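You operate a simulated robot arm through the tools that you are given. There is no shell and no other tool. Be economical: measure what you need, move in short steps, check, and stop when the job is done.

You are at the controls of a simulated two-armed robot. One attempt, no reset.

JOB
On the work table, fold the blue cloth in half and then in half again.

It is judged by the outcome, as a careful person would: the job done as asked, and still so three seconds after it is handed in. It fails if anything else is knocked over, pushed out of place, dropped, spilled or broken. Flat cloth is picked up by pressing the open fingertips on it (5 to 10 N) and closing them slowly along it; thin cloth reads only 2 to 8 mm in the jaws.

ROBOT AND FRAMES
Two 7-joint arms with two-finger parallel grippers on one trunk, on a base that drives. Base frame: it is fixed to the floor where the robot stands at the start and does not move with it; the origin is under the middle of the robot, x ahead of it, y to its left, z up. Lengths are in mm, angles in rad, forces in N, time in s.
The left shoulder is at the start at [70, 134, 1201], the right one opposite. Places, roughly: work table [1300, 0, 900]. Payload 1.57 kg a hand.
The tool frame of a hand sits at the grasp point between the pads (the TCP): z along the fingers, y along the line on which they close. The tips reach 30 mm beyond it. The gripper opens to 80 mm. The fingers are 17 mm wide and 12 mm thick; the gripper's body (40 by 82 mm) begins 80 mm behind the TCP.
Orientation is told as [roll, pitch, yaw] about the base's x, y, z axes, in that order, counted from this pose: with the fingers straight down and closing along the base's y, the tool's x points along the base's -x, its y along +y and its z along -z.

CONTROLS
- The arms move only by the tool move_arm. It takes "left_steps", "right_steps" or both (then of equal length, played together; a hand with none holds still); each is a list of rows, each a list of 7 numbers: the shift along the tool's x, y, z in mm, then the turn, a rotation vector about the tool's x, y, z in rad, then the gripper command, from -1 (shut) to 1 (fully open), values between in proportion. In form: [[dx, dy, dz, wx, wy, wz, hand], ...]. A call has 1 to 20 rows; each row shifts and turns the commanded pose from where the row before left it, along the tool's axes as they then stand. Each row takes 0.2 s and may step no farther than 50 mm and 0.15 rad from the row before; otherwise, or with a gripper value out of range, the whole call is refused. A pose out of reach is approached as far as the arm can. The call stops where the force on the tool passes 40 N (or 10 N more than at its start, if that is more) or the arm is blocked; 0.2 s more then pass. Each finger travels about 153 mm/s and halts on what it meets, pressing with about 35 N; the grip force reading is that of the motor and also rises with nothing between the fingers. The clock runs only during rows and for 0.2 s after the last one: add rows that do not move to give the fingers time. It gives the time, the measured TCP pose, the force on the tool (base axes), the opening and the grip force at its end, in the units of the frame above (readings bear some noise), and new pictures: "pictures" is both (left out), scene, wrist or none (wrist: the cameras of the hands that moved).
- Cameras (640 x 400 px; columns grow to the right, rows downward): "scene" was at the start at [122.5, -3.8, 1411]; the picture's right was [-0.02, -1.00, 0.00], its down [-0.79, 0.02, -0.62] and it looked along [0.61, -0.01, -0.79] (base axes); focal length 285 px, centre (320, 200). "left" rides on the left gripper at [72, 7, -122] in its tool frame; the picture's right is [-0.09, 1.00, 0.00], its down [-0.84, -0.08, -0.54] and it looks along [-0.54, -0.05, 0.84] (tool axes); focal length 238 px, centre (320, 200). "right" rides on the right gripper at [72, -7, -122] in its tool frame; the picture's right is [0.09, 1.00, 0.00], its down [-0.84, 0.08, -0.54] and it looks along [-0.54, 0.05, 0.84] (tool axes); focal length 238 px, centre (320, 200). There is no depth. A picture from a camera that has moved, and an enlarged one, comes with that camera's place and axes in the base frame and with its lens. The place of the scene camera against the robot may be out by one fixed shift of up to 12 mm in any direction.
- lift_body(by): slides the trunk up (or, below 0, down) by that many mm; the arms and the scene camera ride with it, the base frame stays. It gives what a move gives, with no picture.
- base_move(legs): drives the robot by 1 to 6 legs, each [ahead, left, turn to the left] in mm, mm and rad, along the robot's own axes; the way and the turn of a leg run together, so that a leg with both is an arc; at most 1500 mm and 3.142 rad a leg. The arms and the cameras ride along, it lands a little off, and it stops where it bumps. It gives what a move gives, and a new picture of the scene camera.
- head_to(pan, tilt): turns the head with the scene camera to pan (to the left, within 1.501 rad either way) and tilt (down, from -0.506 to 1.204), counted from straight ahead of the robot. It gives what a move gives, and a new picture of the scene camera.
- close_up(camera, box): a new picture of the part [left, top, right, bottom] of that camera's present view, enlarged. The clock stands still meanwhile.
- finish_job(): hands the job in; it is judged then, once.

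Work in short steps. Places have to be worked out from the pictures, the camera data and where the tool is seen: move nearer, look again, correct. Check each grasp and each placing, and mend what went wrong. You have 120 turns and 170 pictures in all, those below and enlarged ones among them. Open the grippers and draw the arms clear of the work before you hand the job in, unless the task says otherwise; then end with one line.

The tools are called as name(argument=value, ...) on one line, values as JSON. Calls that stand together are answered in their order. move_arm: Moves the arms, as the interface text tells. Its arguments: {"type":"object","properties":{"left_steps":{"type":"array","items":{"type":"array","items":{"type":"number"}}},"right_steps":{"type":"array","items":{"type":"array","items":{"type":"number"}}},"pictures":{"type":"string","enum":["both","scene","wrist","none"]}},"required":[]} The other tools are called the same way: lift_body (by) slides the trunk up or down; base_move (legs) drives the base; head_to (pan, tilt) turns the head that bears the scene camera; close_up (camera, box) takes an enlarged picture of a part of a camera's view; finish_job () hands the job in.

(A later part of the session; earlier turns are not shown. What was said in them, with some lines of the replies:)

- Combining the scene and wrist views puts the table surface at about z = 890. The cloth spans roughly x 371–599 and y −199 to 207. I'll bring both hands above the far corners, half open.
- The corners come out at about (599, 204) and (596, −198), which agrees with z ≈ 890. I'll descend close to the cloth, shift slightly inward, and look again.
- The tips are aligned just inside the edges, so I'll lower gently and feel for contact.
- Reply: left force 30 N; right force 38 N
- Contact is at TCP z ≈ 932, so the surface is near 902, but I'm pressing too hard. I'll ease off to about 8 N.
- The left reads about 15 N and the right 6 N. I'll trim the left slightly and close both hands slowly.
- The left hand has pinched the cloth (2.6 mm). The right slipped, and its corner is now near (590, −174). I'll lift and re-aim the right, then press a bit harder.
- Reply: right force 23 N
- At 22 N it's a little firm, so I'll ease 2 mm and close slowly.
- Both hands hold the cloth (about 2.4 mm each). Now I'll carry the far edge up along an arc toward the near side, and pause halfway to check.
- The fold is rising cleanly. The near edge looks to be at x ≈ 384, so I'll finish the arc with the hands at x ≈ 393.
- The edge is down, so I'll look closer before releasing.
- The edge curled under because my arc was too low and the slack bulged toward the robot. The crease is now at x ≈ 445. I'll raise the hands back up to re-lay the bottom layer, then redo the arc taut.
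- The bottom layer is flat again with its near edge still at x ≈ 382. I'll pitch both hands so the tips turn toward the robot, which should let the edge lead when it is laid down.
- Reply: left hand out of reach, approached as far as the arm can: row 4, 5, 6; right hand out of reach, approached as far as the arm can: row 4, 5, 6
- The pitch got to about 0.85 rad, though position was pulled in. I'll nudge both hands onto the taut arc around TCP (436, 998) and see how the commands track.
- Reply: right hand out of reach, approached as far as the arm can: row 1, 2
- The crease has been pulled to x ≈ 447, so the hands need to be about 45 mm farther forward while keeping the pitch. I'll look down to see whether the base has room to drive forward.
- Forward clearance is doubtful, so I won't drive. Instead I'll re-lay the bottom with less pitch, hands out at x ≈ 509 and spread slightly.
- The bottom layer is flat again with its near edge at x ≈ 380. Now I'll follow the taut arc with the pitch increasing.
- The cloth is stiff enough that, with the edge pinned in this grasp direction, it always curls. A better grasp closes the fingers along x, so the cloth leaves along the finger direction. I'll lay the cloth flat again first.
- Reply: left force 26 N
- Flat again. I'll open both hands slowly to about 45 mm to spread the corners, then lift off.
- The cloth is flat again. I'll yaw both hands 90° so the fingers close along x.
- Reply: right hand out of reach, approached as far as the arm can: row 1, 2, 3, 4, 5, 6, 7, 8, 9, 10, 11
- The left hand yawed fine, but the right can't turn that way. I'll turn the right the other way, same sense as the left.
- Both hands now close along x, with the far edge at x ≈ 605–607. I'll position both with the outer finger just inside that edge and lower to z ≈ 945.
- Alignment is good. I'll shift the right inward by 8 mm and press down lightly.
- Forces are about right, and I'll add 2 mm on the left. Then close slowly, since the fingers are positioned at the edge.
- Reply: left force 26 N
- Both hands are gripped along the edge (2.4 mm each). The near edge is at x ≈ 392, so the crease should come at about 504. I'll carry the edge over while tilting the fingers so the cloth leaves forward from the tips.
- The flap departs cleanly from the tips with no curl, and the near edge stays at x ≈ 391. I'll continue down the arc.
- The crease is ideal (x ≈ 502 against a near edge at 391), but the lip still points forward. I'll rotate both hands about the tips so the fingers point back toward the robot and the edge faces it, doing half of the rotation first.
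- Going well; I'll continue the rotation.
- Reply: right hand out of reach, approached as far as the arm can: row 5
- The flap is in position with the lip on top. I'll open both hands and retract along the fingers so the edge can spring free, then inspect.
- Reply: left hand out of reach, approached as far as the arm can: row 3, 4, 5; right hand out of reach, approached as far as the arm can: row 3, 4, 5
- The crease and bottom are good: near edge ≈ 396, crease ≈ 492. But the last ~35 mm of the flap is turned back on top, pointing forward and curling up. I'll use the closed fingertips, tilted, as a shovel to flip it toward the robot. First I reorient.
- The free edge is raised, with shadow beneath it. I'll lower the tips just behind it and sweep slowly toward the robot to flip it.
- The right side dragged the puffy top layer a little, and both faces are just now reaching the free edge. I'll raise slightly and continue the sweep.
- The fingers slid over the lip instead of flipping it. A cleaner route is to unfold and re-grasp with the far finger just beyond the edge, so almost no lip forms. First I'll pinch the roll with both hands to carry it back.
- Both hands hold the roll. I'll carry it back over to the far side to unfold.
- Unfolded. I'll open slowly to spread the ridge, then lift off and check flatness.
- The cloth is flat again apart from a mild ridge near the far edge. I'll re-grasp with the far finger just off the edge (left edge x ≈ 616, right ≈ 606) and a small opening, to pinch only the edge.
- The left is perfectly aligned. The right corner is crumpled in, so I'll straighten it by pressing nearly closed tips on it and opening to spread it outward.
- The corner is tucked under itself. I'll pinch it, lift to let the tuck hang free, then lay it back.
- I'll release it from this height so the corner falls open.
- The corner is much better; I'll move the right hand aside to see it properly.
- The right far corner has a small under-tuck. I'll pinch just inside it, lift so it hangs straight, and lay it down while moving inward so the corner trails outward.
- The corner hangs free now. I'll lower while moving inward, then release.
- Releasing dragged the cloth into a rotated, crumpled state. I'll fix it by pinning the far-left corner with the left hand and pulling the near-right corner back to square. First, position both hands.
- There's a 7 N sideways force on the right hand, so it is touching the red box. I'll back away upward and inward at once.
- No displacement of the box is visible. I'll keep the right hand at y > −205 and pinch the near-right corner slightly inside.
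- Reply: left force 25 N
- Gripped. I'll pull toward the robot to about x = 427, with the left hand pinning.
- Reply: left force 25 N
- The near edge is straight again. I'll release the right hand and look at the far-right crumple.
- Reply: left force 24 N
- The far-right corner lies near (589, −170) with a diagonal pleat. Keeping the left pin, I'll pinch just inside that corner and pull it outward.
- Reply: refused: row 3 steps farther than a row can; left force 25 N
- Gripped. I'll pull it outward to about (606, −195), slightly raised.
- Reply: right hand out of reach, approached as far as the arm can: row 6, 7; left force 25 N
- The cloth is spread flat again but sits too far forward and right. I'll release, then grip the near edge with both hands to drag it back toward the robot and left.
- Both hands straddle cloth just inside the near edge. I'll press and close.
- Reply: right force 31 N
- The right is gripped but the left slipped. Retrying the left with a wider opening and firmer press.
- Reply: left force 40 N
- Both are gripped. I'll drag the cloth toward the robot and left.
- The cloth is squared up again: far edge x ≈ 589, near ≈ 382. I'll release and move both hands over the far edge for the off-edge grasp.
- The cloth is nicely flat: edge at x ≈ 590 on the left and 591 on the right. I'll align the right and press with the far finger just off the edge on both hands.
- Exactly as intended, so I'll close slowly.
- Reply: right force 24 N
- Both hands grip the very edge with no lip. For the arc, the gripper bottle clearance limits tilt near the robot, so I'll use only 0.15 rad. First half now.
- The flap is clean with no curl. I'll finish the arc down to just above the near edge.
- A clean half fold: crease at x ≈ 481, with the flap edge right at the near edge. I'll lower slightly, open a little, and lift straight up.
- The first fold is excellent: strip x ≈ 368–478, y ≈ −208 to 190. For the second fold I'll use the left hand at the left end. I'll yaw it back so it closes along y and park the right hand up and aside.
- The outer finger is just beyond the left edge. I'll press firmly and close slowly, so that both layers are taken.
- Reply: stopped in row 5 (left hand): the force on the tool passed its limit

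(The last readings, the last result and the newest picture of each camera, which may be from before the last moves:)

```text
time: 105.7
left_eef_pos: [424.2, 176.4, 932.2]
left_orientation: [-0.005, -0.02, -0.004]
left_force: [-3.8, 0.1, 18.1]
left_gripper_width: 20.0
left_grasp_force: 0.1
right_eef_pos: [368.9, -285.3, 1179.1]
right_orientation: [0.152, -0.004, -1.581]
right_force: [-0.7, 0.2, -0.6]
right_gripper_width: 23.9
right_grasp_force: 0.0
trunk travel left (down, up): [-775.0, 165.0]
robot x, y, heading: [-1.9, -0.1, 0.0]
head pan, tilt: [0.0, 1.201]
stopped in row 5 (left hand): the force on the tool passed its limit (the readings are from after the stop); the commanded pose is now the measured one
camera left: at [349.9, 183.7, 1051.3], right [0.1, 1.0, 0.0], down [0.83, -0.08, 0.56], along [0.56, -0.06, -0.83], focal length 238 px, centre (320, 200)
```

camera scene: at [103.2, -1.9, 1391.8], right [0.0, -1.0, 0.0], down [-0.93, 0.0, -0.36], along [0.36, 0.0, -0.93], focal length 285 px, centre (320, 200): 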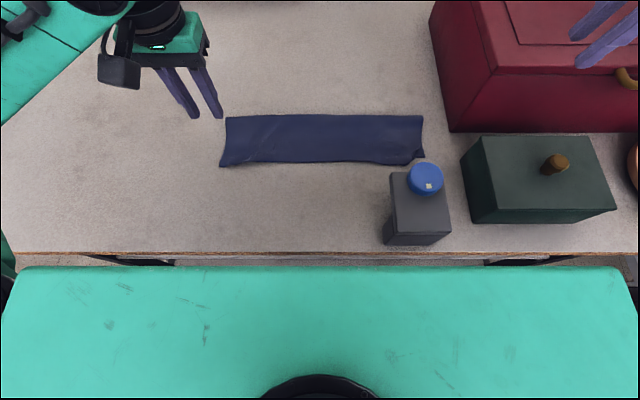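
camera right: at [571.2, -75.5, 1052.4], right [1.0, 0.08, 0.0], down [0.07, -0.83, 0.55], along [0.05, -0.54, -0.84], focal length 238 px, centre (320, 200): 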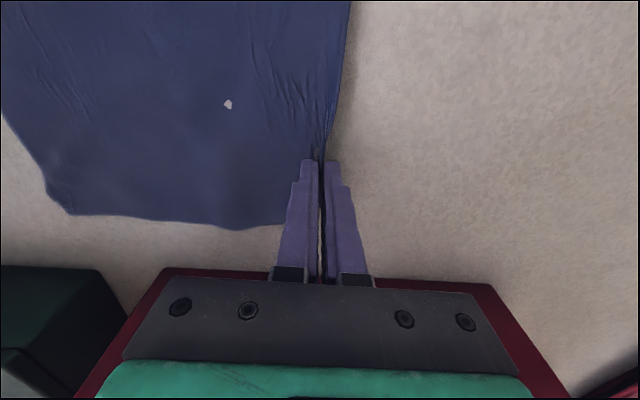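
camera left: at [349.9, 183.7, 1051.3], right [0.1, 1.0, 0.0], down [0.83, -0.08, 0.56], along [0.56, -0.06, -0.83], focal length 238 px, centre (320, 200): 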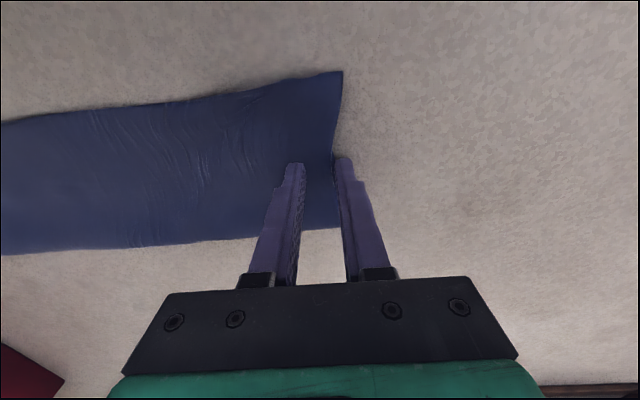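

The force limit stopped it. I'll continue closing from here with a moderate press.

move_arm(left_steps=[[0, 1, 2.5, 0, 0, 0, -0.5], [0, 0, 0, 0, 0, 0, -0.6], [0, 0, 0, 0, 0, 0, -0.68], [0, 0, 0, 0, 0, 0, -0.76], [0, 0, 0, 0, 0, 0, -0.84], [0, 0, 0, 0, 0, 0, -0.92], [0, 0, 0, 0, 0, 0, -1], [0, 0, 0, 0, 0, 0, -1], [0, 0, 0, 0, 0, 0, -1]], pictures="wrist")

```text
time: 106.4
left_eef_pos: [426.6, 174.9, 930.9]
left_orientation: [-0.009, -0.029, -0.004]
left_force: [-4.3, -2.5, 23.9]
left_gripper_width: 3.0
left_grasp_force: 23.9
right_eef_pos: [368.9, -286.9, 1180.0]
right_orientation: [0.152, -0.005, -1.581]
right_force: [-0.6, 0.4, -0.4]
right_gripper_width: 24.0
right_grasp_force: 0.1
trunk travel left (down, up): [-775.0, 165.0]
robot x, y, heading: [0.3, 2.7, -0.002]
head pan, tilt: [0.0, 1.201]
stopped in row 3 (left hand): the force on the tool passed its limit (the readings are from after the stop); the commanded pose is now the measured one
camera left: at [351.7, 184.3, 1050.7], right [0.1, 1.0, -0.01], down [0.82, -0.07, 0.57], along [0.56, -0.06, -0.82], focal length 238 px, centre (320, 200)
```

left: 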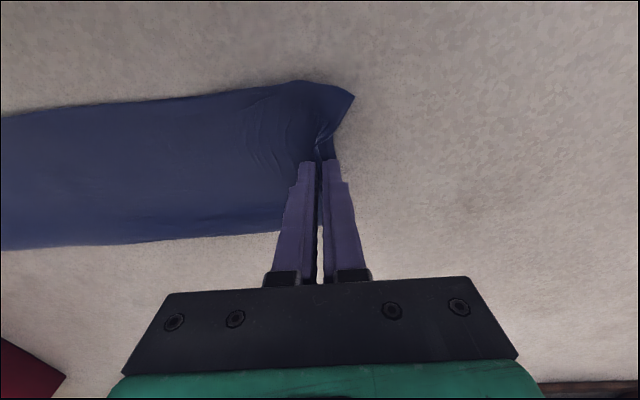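

The reading is 3.0 mm, thicker than a single-layer pinch. I'll lift 25 mm and check whether both layers come up.

move_arm(left_steps=[[0, 0, 0, 0, 0, 0, -1], [0, -3, -12, 0, 0.025, 0, -1], [0, -5, -14, 0, 0, 0, -1], [0, 0, 0, 0, 0, 0, -1]], pictures="wrist")

close_up(camera="scene", box=[180, 90, 340, 190])

```text
time: 107.4
left_eef_pos: [426.9, 167.6, 955.4]
left_orientation: [-0.01, 0.004, -0.004]
left_force: [0.1, 0.4, 0.5]
left_gripper_width: 1.8
left_grasp_force: 23.8
right_eef_pos: [372.3, -285.1, 1180.2]
right_orientation: [0.144, -0.008, -1.583]
right_force: [0.2, -0.8, -0.2]
right_gripper_width: 24.2
right_grasp_force: 0.1
trunk travel left (down, up): [-775.0, 165.0]
robot x, y, heading: [-2.8, 0.7, -0.0]
head pan, tilt: [0.0, 1.201]
camera left: at [356.2, 176.7, 1076.7], right [0.09, 1.0, -0.01], down [0.84, -0.08, 0.54], along [0.53, -0.06, -0.84], focal length 238 px, centre (320, 200)
```

left: 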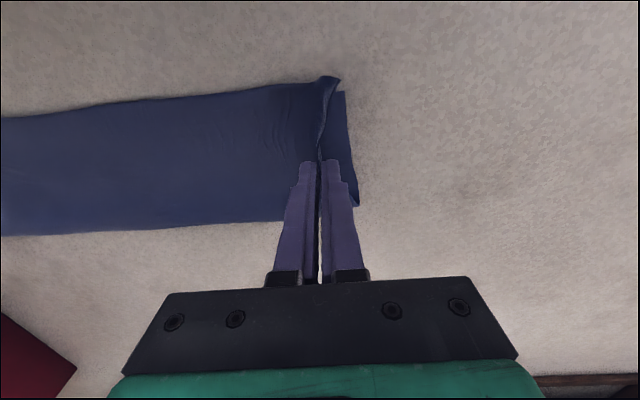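

```text
4.00 times, centred on (260, 140) of scene
camera zoom: at [103.4, -1.8, 1391.7], right [0.0, -1.0, 0.0], down [-0.93, 0.0, -0.36], along [0.36, 0.0, -0.93], focal length 1141 px, centre (560, 440)
```

zoom: 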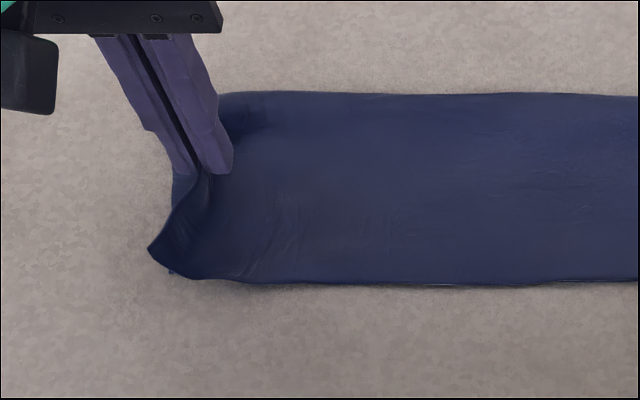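

Only the top layer came up. I'll lay it back, then grip differently: hold the inner finger still and push both layers' edges inward with the outer finger, tilted so its tip sits on the table.

move_arm(left_steps=[[0, 6, 12, 0, 0, 0, -1], [0, 3, 10, 0, 0, 0, -1], [0, 0, 0, 0, 0, 0, -0.8], [0, 0, 0, 0, 0, 0, -0.5], [0, 0, 0, 0, 0, 0, -0.2], [0, 0, -25, 0, 0, 0, -0.2], [0, 2, 0, 0.08, 0, 0, -0.3], [0, 0, 0, 0, 0, 0, -0.3]], pictures="wrist")

```text
time: 109.2
left_eef_pos: [427.8, 179.8, 958.8]
left_orientation: [-0.087, 0.005, -0.005]
left_force: [0.2, -0.4, -0.2]
left_gripper_width: 28.0
left_grasp_force: 0.0
right_eef_pos: [370.5, -286.3, 1181.3]
right_orientation: [0.149, -0.005, -1.58]
right_force: [0.4, 0.5, 0.3]
right_gripper_width: 23.9
right_grasp_force: 0.0
trunk travel left (down, up): [-775.0, 165.0]
robot x, y, heading: [-1.1, 3.0, 0.002]
head pan, tilt: [0.0, 1.201]
camera left: at [356.4, 198.1, 1078.0], right [0.09, 0.99, -0.09], down [0.84, -0.03, 0.54], along [0.54, -0.13, -0.84], focal length 238 px, centre (320, 200)
```

left: 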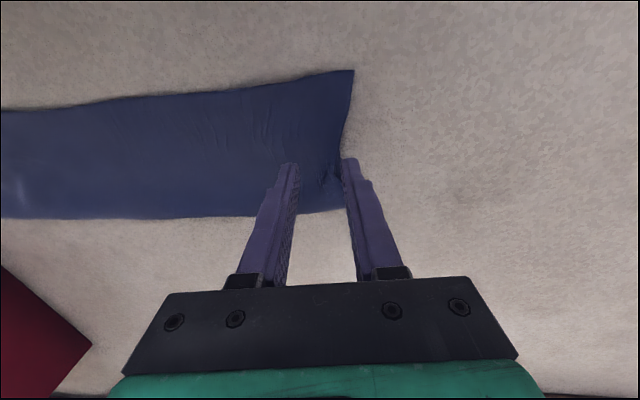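

move_arm(left_steps=[[0, 8.5, 12, 0, 0, 0, -0.3], [0, 0, 9, 0, 0, 0, -0.3], [0, 0, 4, 0, 0, 0, -0.3], [0, 0, 1.5, 0, 0, 0, -0.3], [0, 0, 0, 0, 0, 0, -0.3]], pictures="wrist")

```text
time: 110.4
left_eef_pos: [427.1, 186.8, 931.6]
left_orientation: [-0.088, 0.001, -0.002]
left_force: [1.7, 0.6, 11.2]
left_gripper_width: 28.3
left_grasp_force: 0.1
right_eef_pos: [370.5, -285.1, 1180.2]
right_orientation: [0.149, -0.005, -1.582]
right_force: [-0.6, 0.2, -0.5]
right_gripper_width: 23.9
right_grasp_force: 0.0
trunk travel left (down, up): [-775.0, 165.0]
robot x, y, heading: [1.6, 0.0, 0.0]
head pan, tilt: [0.0, 1.201]
camera left: at [356.1, 204.1, 1051.9], right [0.09, 0.99, -0.09], down [0.84, -0.03, 0.55], along [0.54, -0.12, -0.83], focal length 238 px, centre (320, 200)
```

left: 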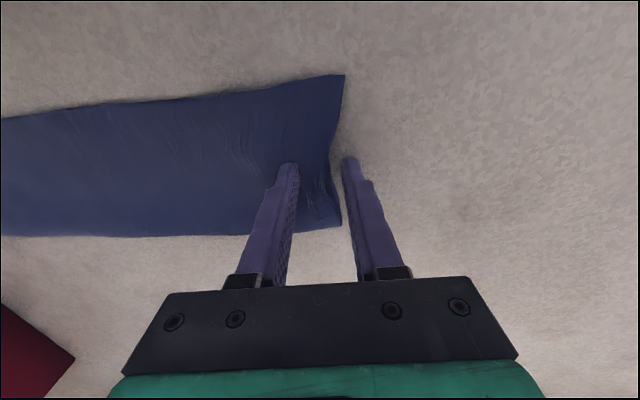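

The outer finger is on the table just off both edges. I'll close while sliding the hand inward so the inner finger stays put.

move_arm(left_steps=[[0, -1.6, 0.3, 0, 0, 0, -0.38], [0, -1.6, 0.2, 0, 0, 0, -0.46], [0, -1.6, 0.2, 0, 0, 0, -0.54], [0, -1.6, 0.2, 0, 0, 0, -0.62], [0, -1.6, 0, 0, 0, 0, -0.7], [0, -1.6, 0, 0, 0, 0, -0.78], [0, -1.6, 0, 0, 0, 0, -0.86], [0, -1.6, 0, 0, 0, 0, -0.94], [0, -1, 0, 0, 0, 0, -1], [0, 0, 0, 0, 0, 0, -1], [0, 0, 0, 0, 0, 0, -1]], pictures="wrist")

```text
time: 111.6
left_eef_pos: [428.2, 183.5, 931.7]
left_orientation: [-0.081, -0.003, 0.003]
left_force: [-0.4, 2.0, 4.1]
left_gripper_width: 13.5
left_grasp_force: 0.7
right_eef_pos: [371.6, -284.7, 1179.5]
right_orientation: [0.148, -0.006, -1.58]
right_force: [-0.2, 0.4, 0.4]
right_gripper_width: 24.1
right_grasp_force: 0.1
trunk travel left (down, up): [-775.0, 165.0]
robot x, y, heading: [-0.8, 2.8, -0.003]
head pan, tilt: [0.0, 1.201]
stopped in row 5 (left hand): the force on the tool passed its limit (the readings are from after the stop); the commanded pose is now the measured one
camera left: at [356.8, 198.9, 1051.2], right [0.09, 0.99, -0.08], down [0.83, -0.03, 0.55], along [0.54, -0.12, -0.83], focal length 238 px, centre (320, 200)
```

left: 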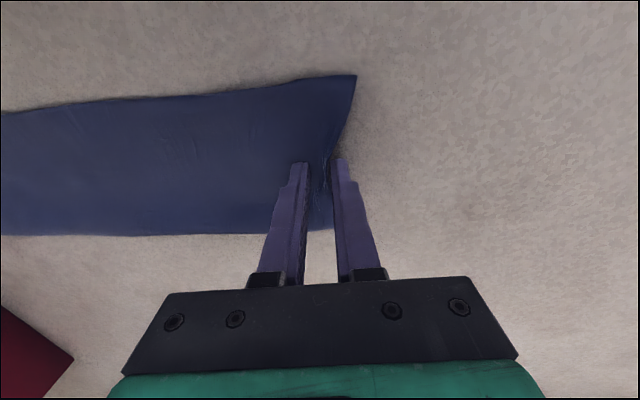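

It stopped on force again with the edge buckling between the fingers. I'll continue more gently.

move_arm(left_steps=[[0, -2, 0.5, 0, 0, 0, -0.75], [0, -1.5, 0, 0, 0, 0, -0.83], [0, -1.5, 0, 0, 0, 0, -0.9], [0, -1.5, 0, 0, 0, 0, -1], [0, 0, 0, 0, 0, 0, -1], [0, 0, 0, 0, 0, 0, -1]], pictures="wrist")

```text
time: 113.0
left_eef_pos: [427.4, 177.3, 931.0]
left_orientation: [-0.082, -0.004, 0.004]
left_force: [1.1, 1.2, 9.3]
left_gripper_width: 2.1
left_grasp_force: 23.4
right_eef_pos: [370.9, -284.2, 1179.8]
right_orientation: [0.149, -0.005, -1.578]
right_force: [0.1, 0.6, -0.7]
right_gripper_width: 23.8
right_grasp_force: 0.0
trunk travel left (down, up): [-775.0, 165.0]
robot x, y, heading: [-3.3, 0.7, -0.003]
head pan, tilt: [0.0, 1.201]
camera left: at [355.8, 192.4, 1051.6], right [0.09, 0.99, -0.08], down [0.84, -0.03, 0.55], along [0.54, -0.12, -0.83], focal length 238 px, centre (320, 200)
```

left: 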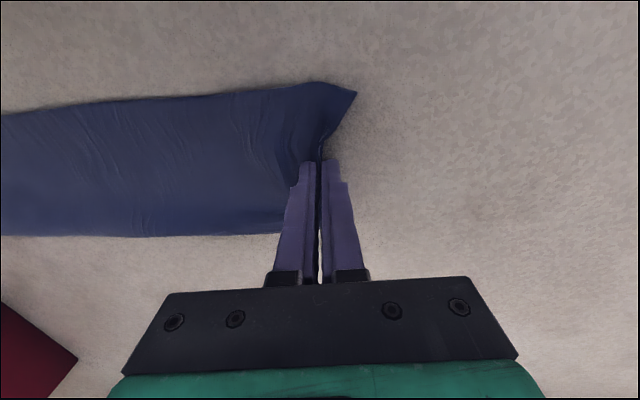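

move_arm(left_steps=[[0, -3, -12, 0, 0, 0, -1], [0, -5, -14, 0, 0, 0, -1], [0, -3, -8, 0, 0, 0, -1], [0, 0, 0, 0, 0, 0, -1]], pictures="wrist")

```text
time: 114.0
left_eef_pos: [428.3, 167.4, 966.8]
left_orientation: [-0.082, -0.003, 0.002]
left_force: [0.0, 0.0, 0.1]
left_gripper_width: 1.5
left_grasp_force: 23.4
right_eef_pos: [371.4, -285.4, 1180.2]
right_orientation: [0.146, -0.005, -1.58]
right_force: [0.2, 0.0, 0.3]
right_gripper_width: 24.3
right_grasp_force: 0.1
trunk travel left (down, up): [-775.0, 165.0]
robot x, y, heading: [0.5, -0.6, 0.0]
head pan, tilt: [0.0, 1.201]
camera left: at [357.0, 184.6, 1086.3], right [0.09, 0.99, -0.08], down [0.84, -0.03, 0.55], along [0.54, -0.12, -0.83], focal length 238 px, centre (320, 200)
```

left: 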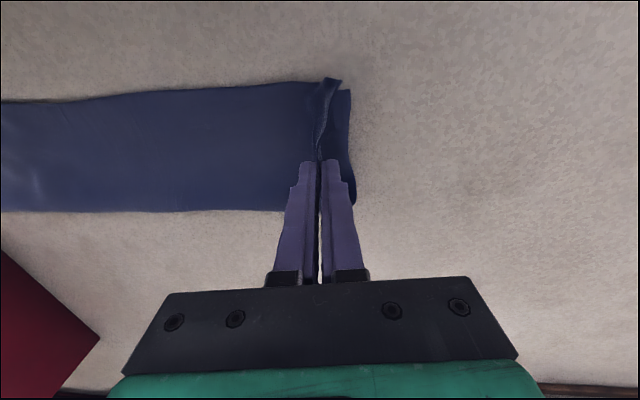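

Again only the top layer. That's workable: I'll carry the top layer's end over to the right first, then bring the lower layer's loose corner over separately, each as a single-layer grip. I'll park the right hand further out at the same time.

move_arm(left_steps=[[0, -16, -24, -0.02, 0, 0, -1], [0, -16, -24, -0.02, 0, 0, -1], [0, -17, -23, -0.02, 0, 0, -1], [0, -32, -17.5, -0.02, 0, 0, -1], [0, -32, -17.5, -0.02, 0, 0, -1], [0, -30.5, -4.5, -0.02, 0, 0, -1], [0, -30.5, -4.5, -0.02, 0, 0, -1], [0, 0, 0, 0, 0, 0, -1]], right_steps=[[-20, -15, 0, 0, 0, 0, -0.4], [-20, -15, 0, 0, 0, 0, -0.4], [-20, -15, 0, 0, 0, 0, -0.4], [-20, -15, 0, 0, 0, 0, -0.4], [-20, -15, 0, 0, 0, 0, -0.4], [0, 0, 0, 0, 0, 0, -0.4], [0, 0, 0, 0, 0, 0, -0.4], [0, 0, 0, 0, 0, 0, -0.4]], pictures="scene")

```text
time: 115.8
left_eef_pos: [426.8, -2.7, 1083.6]
left_orientation: [0.058, -0.004, 0.003]
left_force: [0.2, -0.1, 0.2]
left_gripper_width: 2.0
left_grasp_force: 23.5
right_eef_pos: [311.8, -369.5, 1163.2]
right_orientation: [0.152, 0.03, -1.578]
right_force: [-0.4, -0.4, 0.0]
right_gripper_width: 23.9
right_grasp_force: 0.1
right hand out of reach, approached as far as the arm can: row 3, 4, 5
trunk travel left (down, up): [-775.0, 165.0]
robot x, y, heading: [4.0, 3.2, 0.004]
head pan, tilt: [0.0, 1.201]
camera scene: at [101.6, -1.5, 1392.0], right [0.0, -1.0, 0.0], down [-0.93, 0.0, -0.36], along [0.36, 0.0, -0.93], focal length 285 px, centre (320, 200)
```

scene: 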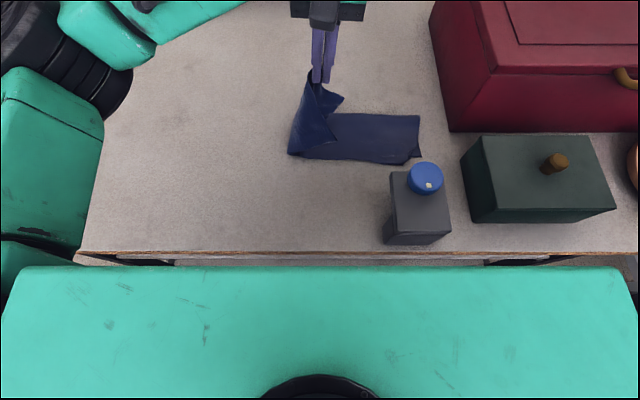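

close_up(camera="scene", box=[250, 50, 450, 180])

```text
3.08 times, centred on (350, 115) of scene
camera zoom: at [101.6, -1.5, 1392.0], right [0.0, -1.0, 0.0], down [-0.93, 0.0, -0.36], along [0.36, 0.0, -0.93], focal length 878 px, centre (228, 462)
```

zoom: 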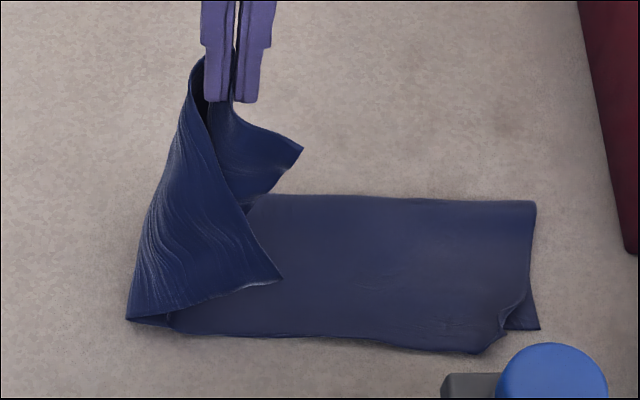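

Both layers are coming along together. I'll continue the arc to the right and down.

move_arm(left_steps=[[0, -30.5, 4.5, -0.02, 0, 0, -1], [0, -30.5, 4.5, -0.02, 0, 0, -1], [0, -32, 17.5, -0.02, 0, 0, -1], [0, -32, 17.5, -0.02, 0, 0, -1], [0, -20, 21, 0, 0, 0, -1], [0, -18, 21, 0, 0, 0, -1], [0, -14, 20, 0, 0, 0, -1], [0, 0, 0, 0, 0, 0, -1]], pictures="scene")

close_up(camera="scene", box=[270, 70, 450, 190])

```text
time: 117.6
left_eef_pos: [434.1, -153.9, 959.2]
left_orientation: [0.141, 0.0, 0.003]
left_force: [0.4, 0.8, 0.5]
left_gripper_width: 1.7
left_grasp_force: 23.0
left hand out of reach, approached as far as the arm can: row 7
right_eef_pos: [314.4, -370.0, 1163.5]
right_orientation: [0.151, 0.031, -1.577]
right_force: [-0.4, -0.5, -1.0]
right_gripper_width: 24.3
right_grasp_force: 0.2
trunk travel left (down, up): [-775.0, 165.0]
robot x, y, heading: [1.6, 3.0, 0.001]
head pan, tilt: [0.0, 1.201]
camera scene: at [103.3, -1.5, 1391.8], right [0.0, -1.0, 0.0], down [-0.93, 0.0, -0.36], along [0.36, 0.0, -0.93], focal length 285 px, centre (320, 200)
```

scene: 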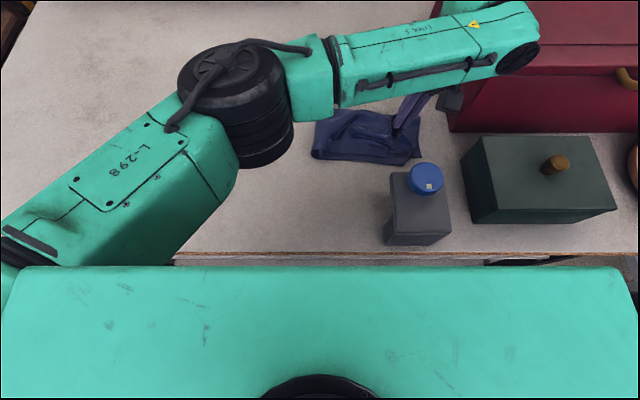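

```text
3.33 times, centred on (360, 130) of scene
camera zoom: at [103.3, -1.5, 1391.8], right [0.0, -1.0, 0.0], down [-0.93, 0.0, -0.36], along [0.36, 0.0, -0.93], focal length 951 px, centre (187, 433)
```

zoom: 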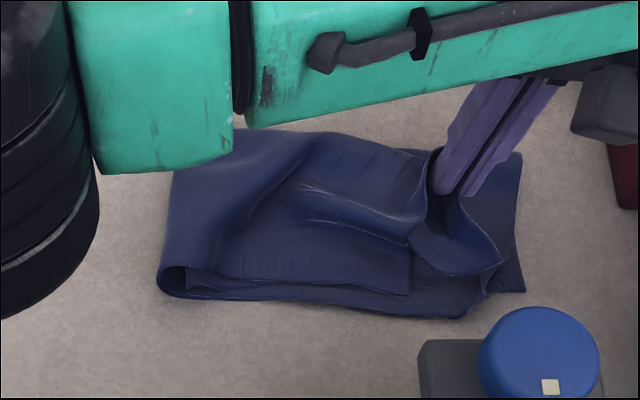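

The left hand is at its reach limit (y ≈ −154), but the fold has come over well. I'll lower, release here, withdraw, and finish the alignment with the right hand.

move_arm(left_steps=[[0, 0, 12, 0, 0, 0, -1], [0, 0, 8, 0, 0, 0, -1], [0, 0, 0, 0, 0, 0, -0.8], [0, 0, 0, 0, 0, 0, -0.5], [0, 0, -15, 0, 0, 0, -0.5], [0, 0, -35, 0, 0, 0, -0.5], [0, 0, -40, 0, 0, 0, -0.5], [0, 30, -30, 0, 0, 0, -0.5], [0, 45, 0, 0, 0, 0, -0.5], [0, 45, 0, 0, 0, 0, -0.5], [0, 45, 0, 0, 0, 0, -0.5], [0, 45, 0, 0, 0, 0, -0.5], [0, 45, 0, 0, 0, 0, -0.5], [0, 45, 0, 0, 0, 0, -0.5], [0, 45, 0, 0, 0, 0, -0.5], [0, 45, 0, 0, 0, 0, -0.5]], pictures="scene")

close_up(camera="scene", box=[270, 70, 450, 190])

```text
time: 121.0
left_eef_pos: [439.7, 231.8, 1115.2]
left_orientation: [0.139, -0.002, 0.003]
left_force: [0.3, 0.4, 0.0]
left_gripper_width: 20.0
left_grasp_force: 0.0
left hand out of reach, approached as far as the arm can: row 6, 7
right_eef_pos: [312.7, -368.5, 1163.1]
right_orientation: [0.151, 0.028, -1.578]
right_force: [-1.0, 0.3, 0.5]
right_gripper_width: 24.2
right_grasp_force: 0.0
trunk travel left (down, up): [-775.0, 165.0]
robot x, y, heading: [0.2, 1.7, -0.003]
head pan, tilt: [0.0, 1.201]
camera scene: at [102.5, 0.0, 1391.9], right [0.0, -1.0, 0.0], down [-0.93, 0.0, -0.36], along [0.36, 0.0, -0.93], focal length 285 px, centre (320, 200)
```

scene: 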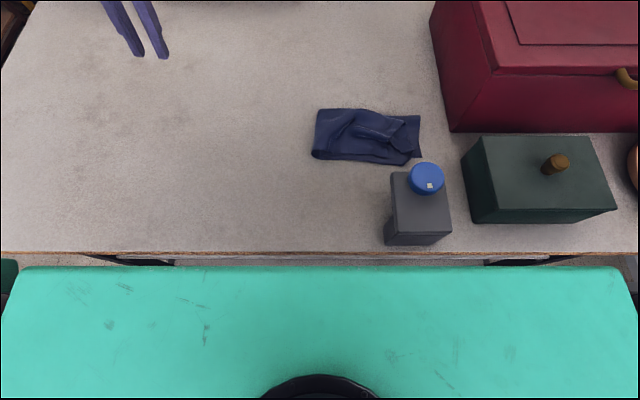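

```text
3.33 times, centred on (360, 130) of scene
camera zoom: at [102.5, 0.0, 1391.9], right [0.0, -1.0, 0.0], down [-0.93, 0.0, -0.36], along [0.36, 0.0, -0.93], focal length 951 px, centre (187, 433)
```

zoom: 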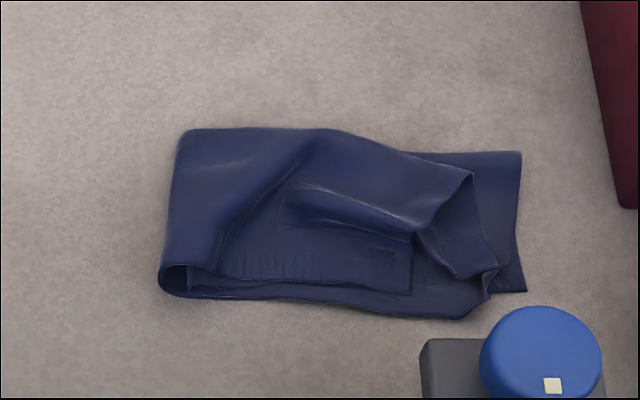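

The packet's footprint is nearly right, but the upper layers need pulling about 40 mm to the right to align and smooth the pleat. I'll bring the right hand over the crease-end corner near (448, −160).

move_arm(right_steps=[[41, 26, 0, 0.03, 0, 0, -0.3], [41, 26, 0, 0.03, 0, 0, -0.3], [41, 26, 0, 0.03, 0, 0, -0.3], [41, 26, 0, 0.03, 0, 0, -0.3], [41, 26, 20, 0.03, 0, 0, -0.3], [4, 2, 45, 0, 0, 0, -0.3], [0, 0, 45, 0, 0, 0, -0.3], [0, 0, 45, 0, 0, 0, -0.3], [0, 0, 20, 0, 0, 0, -0.3], [0, 0, 0, 0, 0, 0, -0.3]], pictures="wrist")

```text
refused: row 5 steps farther than a row can; nothing moved
```

move_arm(right_steps=[[41, 26, 0, 0.03, 0, 0, -0.3], [41, 26, 0, 0.03, 0, 0, -0.3], [41, 26, 0, 0.03, 0, 0, -0.3], [41, 26, 0, 0.03, 0, 0, -0.3], [41, 26, 0, 0.03, 0, 0, -0.3], [4, 2, 45, 0, 0, 0, -0.3], [0, 0, 45, 0, 0, 0, -0.3], [0, 0, 45, 0, 0, 0, -0.3], [0, 0, 30, 0, 0, 0, -0.3], [0, 0, 0, 0, 0, 0, -0.3]], pictures="wrist")

```text
time: 123.2
left_eef_pos: [441.5, 230.8, 1116.3]
left_orientation: [0.139, -0.003, 0.001]
left_force: [-0.2, -0.3, -0.9]
left_gripper_width: 20.0
left_grasp_force: 0.1
right_eef_pos: [434.6, -182.0, 1010.4]
right_orientation: [-0.002, -0.005, -1.578]
right_force: [-0.8, -0.4, -0.1]
right_gripper_width: 27.9
right_grasp_force: 0.1
right hand out of reach, approached as far as the arm can: row 1
trunk travel left (down, up): [-775.0, 165.0]
robot x, y, heading: [1.2, -0.6, 0.0]
head pan, tilt: [0.0, 1.201]
camera right: at [429.7, -108.6, 1131.9], right [1.0, 0.08, 0.0], down [0.07, -0.83, 0.55], along [0.04, -0.55, -0.84], focal length 238 px, centre (320, 200)
```

right: 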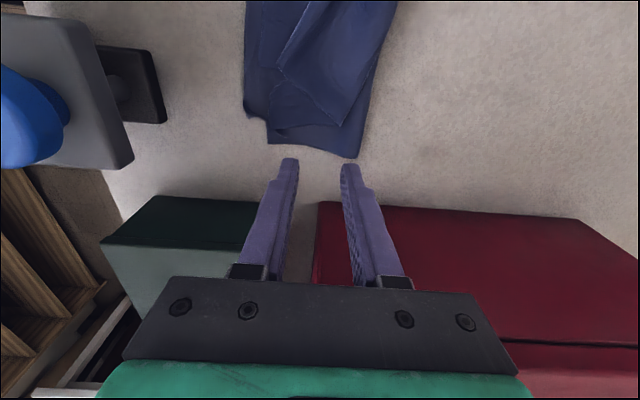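

close_up(camera="right", box=[220, 0, 420, 170])

```text
2.35 times, centred on (320, 85) of right
camera zoom: at [429.7, -108.6, 1131.9], right [1.0, 0.08, 0.0], down [0.07, -0.83, 0.55], along [0.04, -0.55, -0.84], focal length 561 px, centre (320, 471)
```

zoom: 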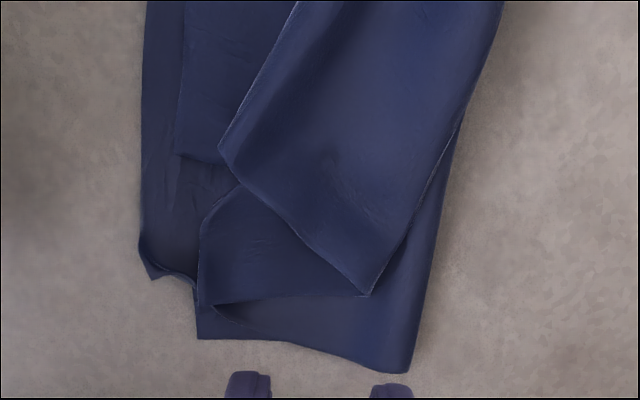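

I can see the layout now: the crease-end corner is at (451, −170) and the upper sheets' near corners at about (396, −125) and (378, −128). First I'll pinch the crease-end corner and pull it to the packet's far-right corner.

move_arm(right_steps=[[12, 7, 15, 0, 0, 0, -0.3], [12, 6, 20, 0, 0, 0, -0.3], [0, 0, 25, 0, 0, 0, -0.3], [0, 0, 10, 0, 0, 0, -0.3], [0, 0, 4, 0, 0, 0, -0.3], [0, 0, 2, 0, 0, 0, -0.3], [0, 0, 0, 0, 0, 0, -0.3]], pictures="wrist")

```text
time: 124.8
left_eef_pos: [440.6, 230.2, 1115.8]
left_orientation: [0.139, -0.001, 0.003]
left_force: [-0.4, -0.3, 0.6]
left_gripper_width: 20.0
left_grasp_force: 0.0
right_eef_pos: [448.1, -157.2, 934.6]
right_orientation: [-0.003, -0.004, -1.579]
right_force: [0.3, 0.2, 0.4]
right_gripper_width: 27.9
right_grasp_force: 0.1
trunk travel left (down, up): [-775.0, 165.0]
robot x, y, heading: [0.4, -1.7, 0.001]
head pan, tilt: [0.0, 1.201]
camera right: at [443.9, -84.3, 1056.6], right [1.0, 0.08, 0.0], down [0.07, -0.83, 0.55], along [0.04, -0.55, -0.84], focal length 238 px, centre (320, 200)
```

right: 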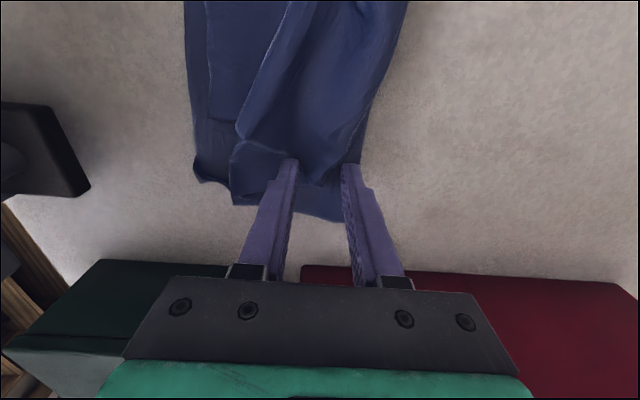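

move_arm(right_steps=[[0, 0, 3, 0, 0, 0, -0.3], [0, 0, 1, 0, 0, 0, -0.4], [0, 0, 0, 0, 0, 0, -0.55], [0, 0, 0, 0, 0, 0, -0.7], [0, 0, 0, 0, 0, 0, -0.85], [0, 0, 0, 0, 0, 0, -1], [0, 0, 0, 0, 0, 0, -1], [0, 0, -10, 0, 0, 0, -1], [-8, 5, 0, 0, 0, 0, -1], [-8, 5, 0, 0, 0, 0, -1], [-9, 5, 0, 0, 0, 0, -1], [-7, 4, 0, 0, 0, 0, -1], [0, 0, 0, 0, 0, 0, -1]], pictures="wrist")

close_up(camera="scene", box=[270, 70, 450, 190])

```text
time: 127.6
left_eef_pos: [441.0, 230.6, 1115.9]
left_orientation: [0.14, -0.003, 0.004]
left_force: [0.5, -0.3, 0.4]
left_gripper_width: 20.1
left_grasp_force: 0.1
right_eef_pos: [467.2, -188.7, 941.9]
right_orientation: [-0.002, -0.006, -1.581]
right_force: [-0.2, 0.1, -0.4]
right_gripper_width: 2.8
right_grasp_force: 23.6
trunk travel left (down, up): [-775.0, 165.0]
robot x, y, heading: [0.8, -2.8, 0.002]
head pan, tilt: [0.0, 1.201]
camera right: at [462.6, -117.3, 1063.4], right [1.0, 0.08, 0.0], down [0.07, -0.83, 0.55], along [0.04, -0.55, -0.84], focal length 238 px, centre (320, 200)
```

right: 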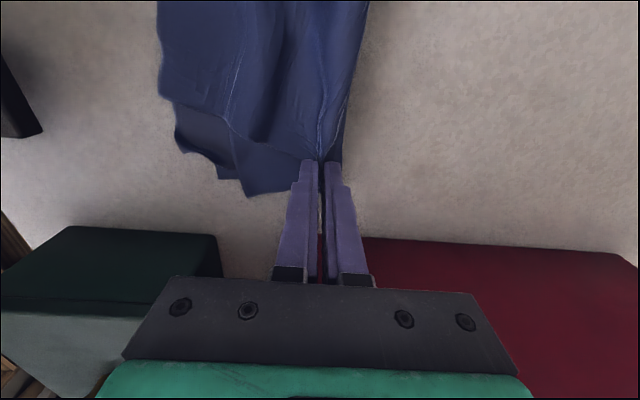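

```text
3.33 times, centred on (360, 130) of scene
camera zoom: at [103.4, -1.6, 1391.8], right [0.0, -1.0, 0.0], down [-0.93, 0.0, -0.36], along [0.36, 0.0, -0.93], focal length 951 px, centre (187, 433)
```

zoom: 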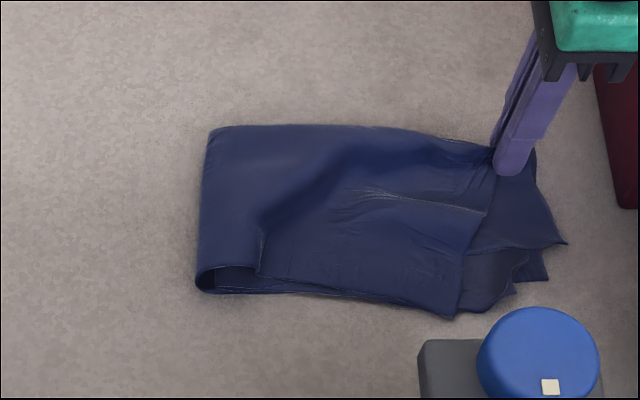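

Much improved, and the pleat is mostly gone. Now I'll release, and pinch the upper sheet's near-right corner to pull it right about 40 mm.

move_arm(right_steps=[[0, 0, 5, 0, 0, 0, -1], [0, 0, 0, 0, 0, 0, -0.8], [0, 0, 0, 0, 0, 0, -0.5], [0, 0, -20, 0, 0, 0, -0.5], [0, 0, -30, 0, 0, 0, -0.3], [14, -32, 0, 0, 0, 0, -0.3], [14, -32, 0, 0, 0, 0, -0.3], [14, -22, 0, 0, 0, 0, -0.3], [0, 0, 20, 0, 0, 0, -0.3], [0, 0, 0, 0, 0, 0, -0.3]], pictures="wrist")

```text
time: 129.8
left_eef_pos: [439.8, 230.4, 1114.6]
left_orientation: [0.14, -0.001, 0.002]
left_force: [-0.8, 0.3, 0.5]
left_gripper_width: 20.2
left_grasp_force: 0.1
right_eef_pos: [380.2, -146.8, 965.5]
right_orientation: [-0.004, -0.006, -1.58]
right_force: [-0.2, 0.4, -0.1]
right_gripper_width: 27.9
right_grasp_force: 0.0
trunk travel left (down, up): [-775.0, 165.0]
robot x, y, heading: [0.5, 0.8, 0.001]
head pan, tilt: [0.0, 1.201]
camera right: at [375.0, -74.0, 1087.2], right [1.0, 0.08, 0.0], down [0.07, -0.83, 0.55], along [0.04, -0.55, -0.84], focal length 238 px, centre (320, 200)
```

right: 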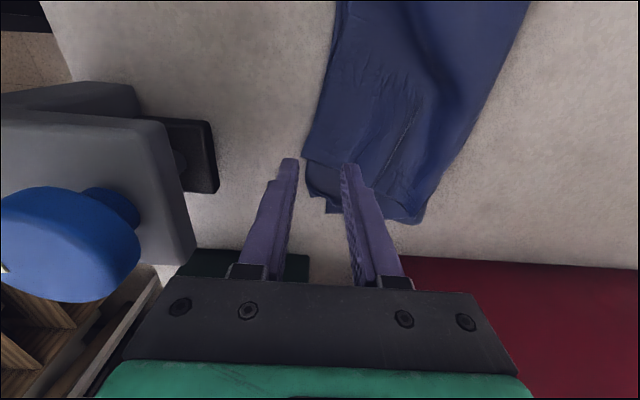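

move_arm(right_steps=[[9, 11, 15, 0, 0, 0, -0.3], [0, 0, 13, 0, 0, 0, -0.3], [0, 0, 6, 0, 0, 0, -0.3], [0, 0, 0, 0, 0, 0, -0.45], [0, 0, 0, 0, 0, 0, -0.6], [0, 0, 0, 0, 0, 0, -0.75], [0, 0, 0, 0, 0, 0, -0.9], [0, 0, 0, 0, 0, 0, -1], [0, 0, 0, 0, 0, 0, -1], [0, 0, -6, 0, 0, 0, -1], [0, 0, 0, 0, 0, 0, -1]], pictures="wrist")

```text
time: 132.2
left_eef_pos: [441.1, 229.7, 1115.6]
left_orientation: [0.138, -0.002, 0.002]
left_force: [-0.1, -0.2, 0.8]
left_gripper_width: 20.1
left_grasp_force: 0.0
right_eef_pos: [392.9, -138.5, 939.2]
right_orientation: [-0.002, -0.006, -1.58]
right_force: [-0.3, -0.4, -0.2]
right_gripper_width: 2.2
right_grasp_force: 23.9
trunk travel left (down, up): [-775.0, 165.0]
robot x, y, heading: [-4.4, -0.3, -0.003]
head pan, tilt: [0.0, 1.201]
camera right: at [387.5, -65.3, 1060.3], right [1.0, 0.08, 0.0], down [0.07, -0.83, 0.55], along [0.04, -0.55, -0.84], focal length 238 px, centre (320, 200)
```

right: 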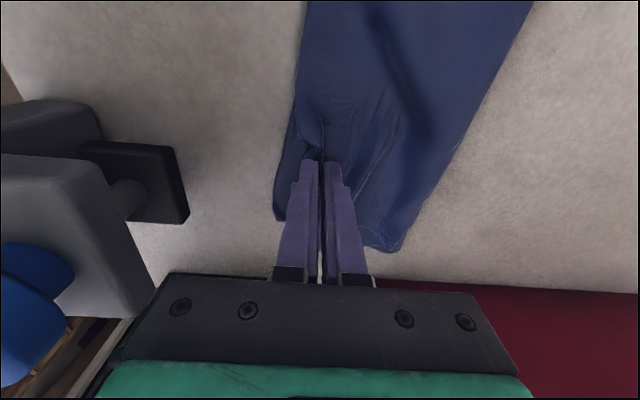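

Gripped. I'll pull it toward −y by about 38 mm.

move_arm(right_steps=[[-9, -1, 0, 0, 0, 0, -1], [-10, -1, 0, 0, 0, 0, -1], [-10, -1, 0, 0, 0, 0, -1], [-9, -1, 0, 0, 0, 0, -1], [0, 0, 0, 0, 0, 0, -1]], pictures="none")

close_up(camera="scene", box=[270, 70, 450, 190])

```text
time: 133.4
left_eef_pos: [440.5, 231.5, 1115.1]
left_orientation: [0.142, -0.001, 0.003]
left_force: [-0.6, -0.3, -0.1]
left_gripper_width: 20.0
left_grasp_force: 0.0
right_eef_pos: [387.1, -175.8, 939.4]
right_orientation: [-0.004, -0.008, -1.579]
right_force: [0.3, -0.4, 0.9]
right_gripper_width: 2.1
right_grasp_force: 24.3
trunk travel left (down, up): [-775.0, 165.0]
robot x, y, heading: [0.3, -1.5, 0.002]
head pan, tilt: [0.0, 1.201]
```

```text
3.33 times, centred on (360, 130) of scene
camera zoom: at [103.4, -1.5, 1391.8], right [0.0, -1.0, 0.0], down [-0.93, 0.0, -0.36], along [0.36, 0.0, -0.93], focal length 951 px, centre (187, 433)
```

zoom: 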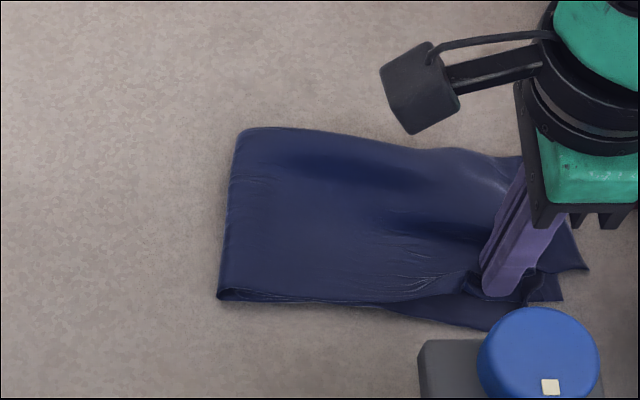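

Smooth now. I'll release, lift clear and inspect.

move_arm(right_steps=[[0, 0, 4, 0, 0, 0, -1], [0, 0, 0, 0, 0, 0, -0.8], [0, 0, 0, 0, 0, 0, -0.5], [0, 0, -15, 0, 0, 0, -0.5], [0, 0, -40, 0, 0, 0, -0.5], [0, 0, -40, 0, 0, 0, -0.5], [0, 0, -40, 0, 0, 0, -0.5], [-40, 0, 0, 0, 0, 0, -0.5], [-40, 0, 0, 0, 0, 0, -0.5], [-40, 0, 0, 0, 0, 0, -0.5]], pictures="none")

close_up(camera="scene", box=[280, 80, 440, 190])

```text
time: 135.6
left_eef_pos: [438.6, 229.2, 1115.8]
left_orientation: [0.14, -0.001, 0.004]
left_force: [-0.8, 0.4, 0.4]
left_gripper_width: 19.9
left_grasp_force: 0.1
right_eef_pos: [385.3, -297.1, 1070.4]
right_orientation: [-0.005, -0.004, -1.58]
right_force: [-0.7, -0.5, -0.4]
right_gripper_width: 20.4
right_grasp_force: 0.1
trunk travel left (down, up): [-775.0, 165.0]
robot x, y, heading: [-1.7, 1.0, 0.0]
head pan, tilt: [0.0, 1.201]
```

```text
3.64 times, centred on (360, 135) of scene
camera zoom: at [102.7, -2.9, 1391.9], right [0.0, -1.0, 0.0], down [-0.93, 0.0, -0.36], along [0.36, 0.0, -0.93], focal length 1037 px, centre (174, 436)
```

zoom: 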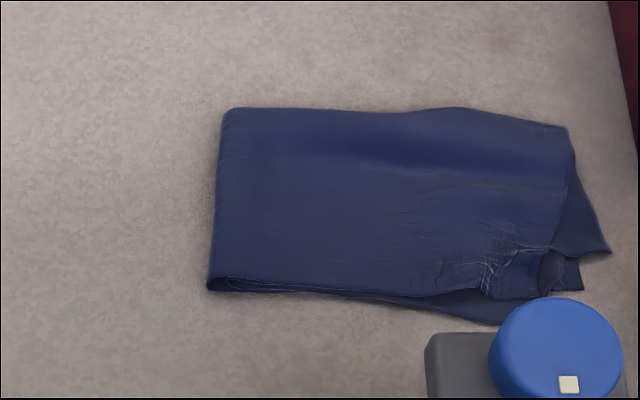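

The cloth is folded in half and in half again, as a compact packet of roughly 200 × 115 mm, with other objects untouched in view. I'll open the grippers fully and draw the arms clear.

move_arm(left_steps=[[0, 10, -20, 0, 0, 0, 1], [0, 0, 0, 0, 0, 0, 1], [0, 0, 0, 0, 0, 0, 1]], right_steps=[[0, 0, -40, 0, 0, 0, 0.5], [0, 0, -30, 0, 0, 0, 1], [0, 0, 0, 0, 0, 0, 1]], pictures="scene")

```text
time: 136.4
left_eef_pos: [442.0, 236.0, 1136.6]
left_orientation: [0.139, -0.002, 0.002]
left_force: [0.4, 0.2, 0.3]
left_gripper_width: 80.1
left_grasp_force: 0.2
right_eef_pos: [387.9, -294.9, 1140.5]
right_orientation: [-0.004, -0.004, -1.58]
right_force: [0.0, 0.2, 0.4]
right_gripper_width: 80.1
right_grasp_force: 0.0
trunk travel left (down, up): [-775.0, 165.0]
robot x, y, heading: [-3.5, 2.2, -0.002]
head pan, tilt: [0.0, 1.201]
camera scene: at [104.1, -2.0, 1391.7], right [0.0, -1.0, 0.0], down [-0.93, 0.0, -0.36], along [0.36, 0.0, -0.93], focal length 285 px, centre (320, 200)
```

scene: 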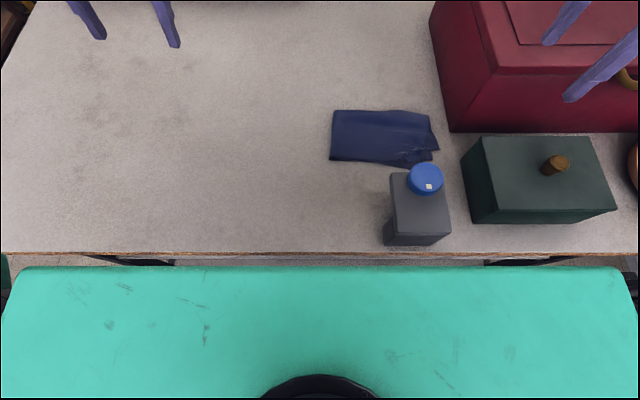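

The packet is stable, the grippers are open and clear, and the bottle and boxes are where they started. Handing in.

finish_job()

```text
The job is handed in.
```

The blue cloth is folded in half and then in half again, into a packet of about 200 × 115 mm. Lower layers stick out up to about 20 mm at the right end, and there are a few small wrinkles there. The right gripper briefly touched the red box (about 7 N), but neither it nor anything else appears to have moved.
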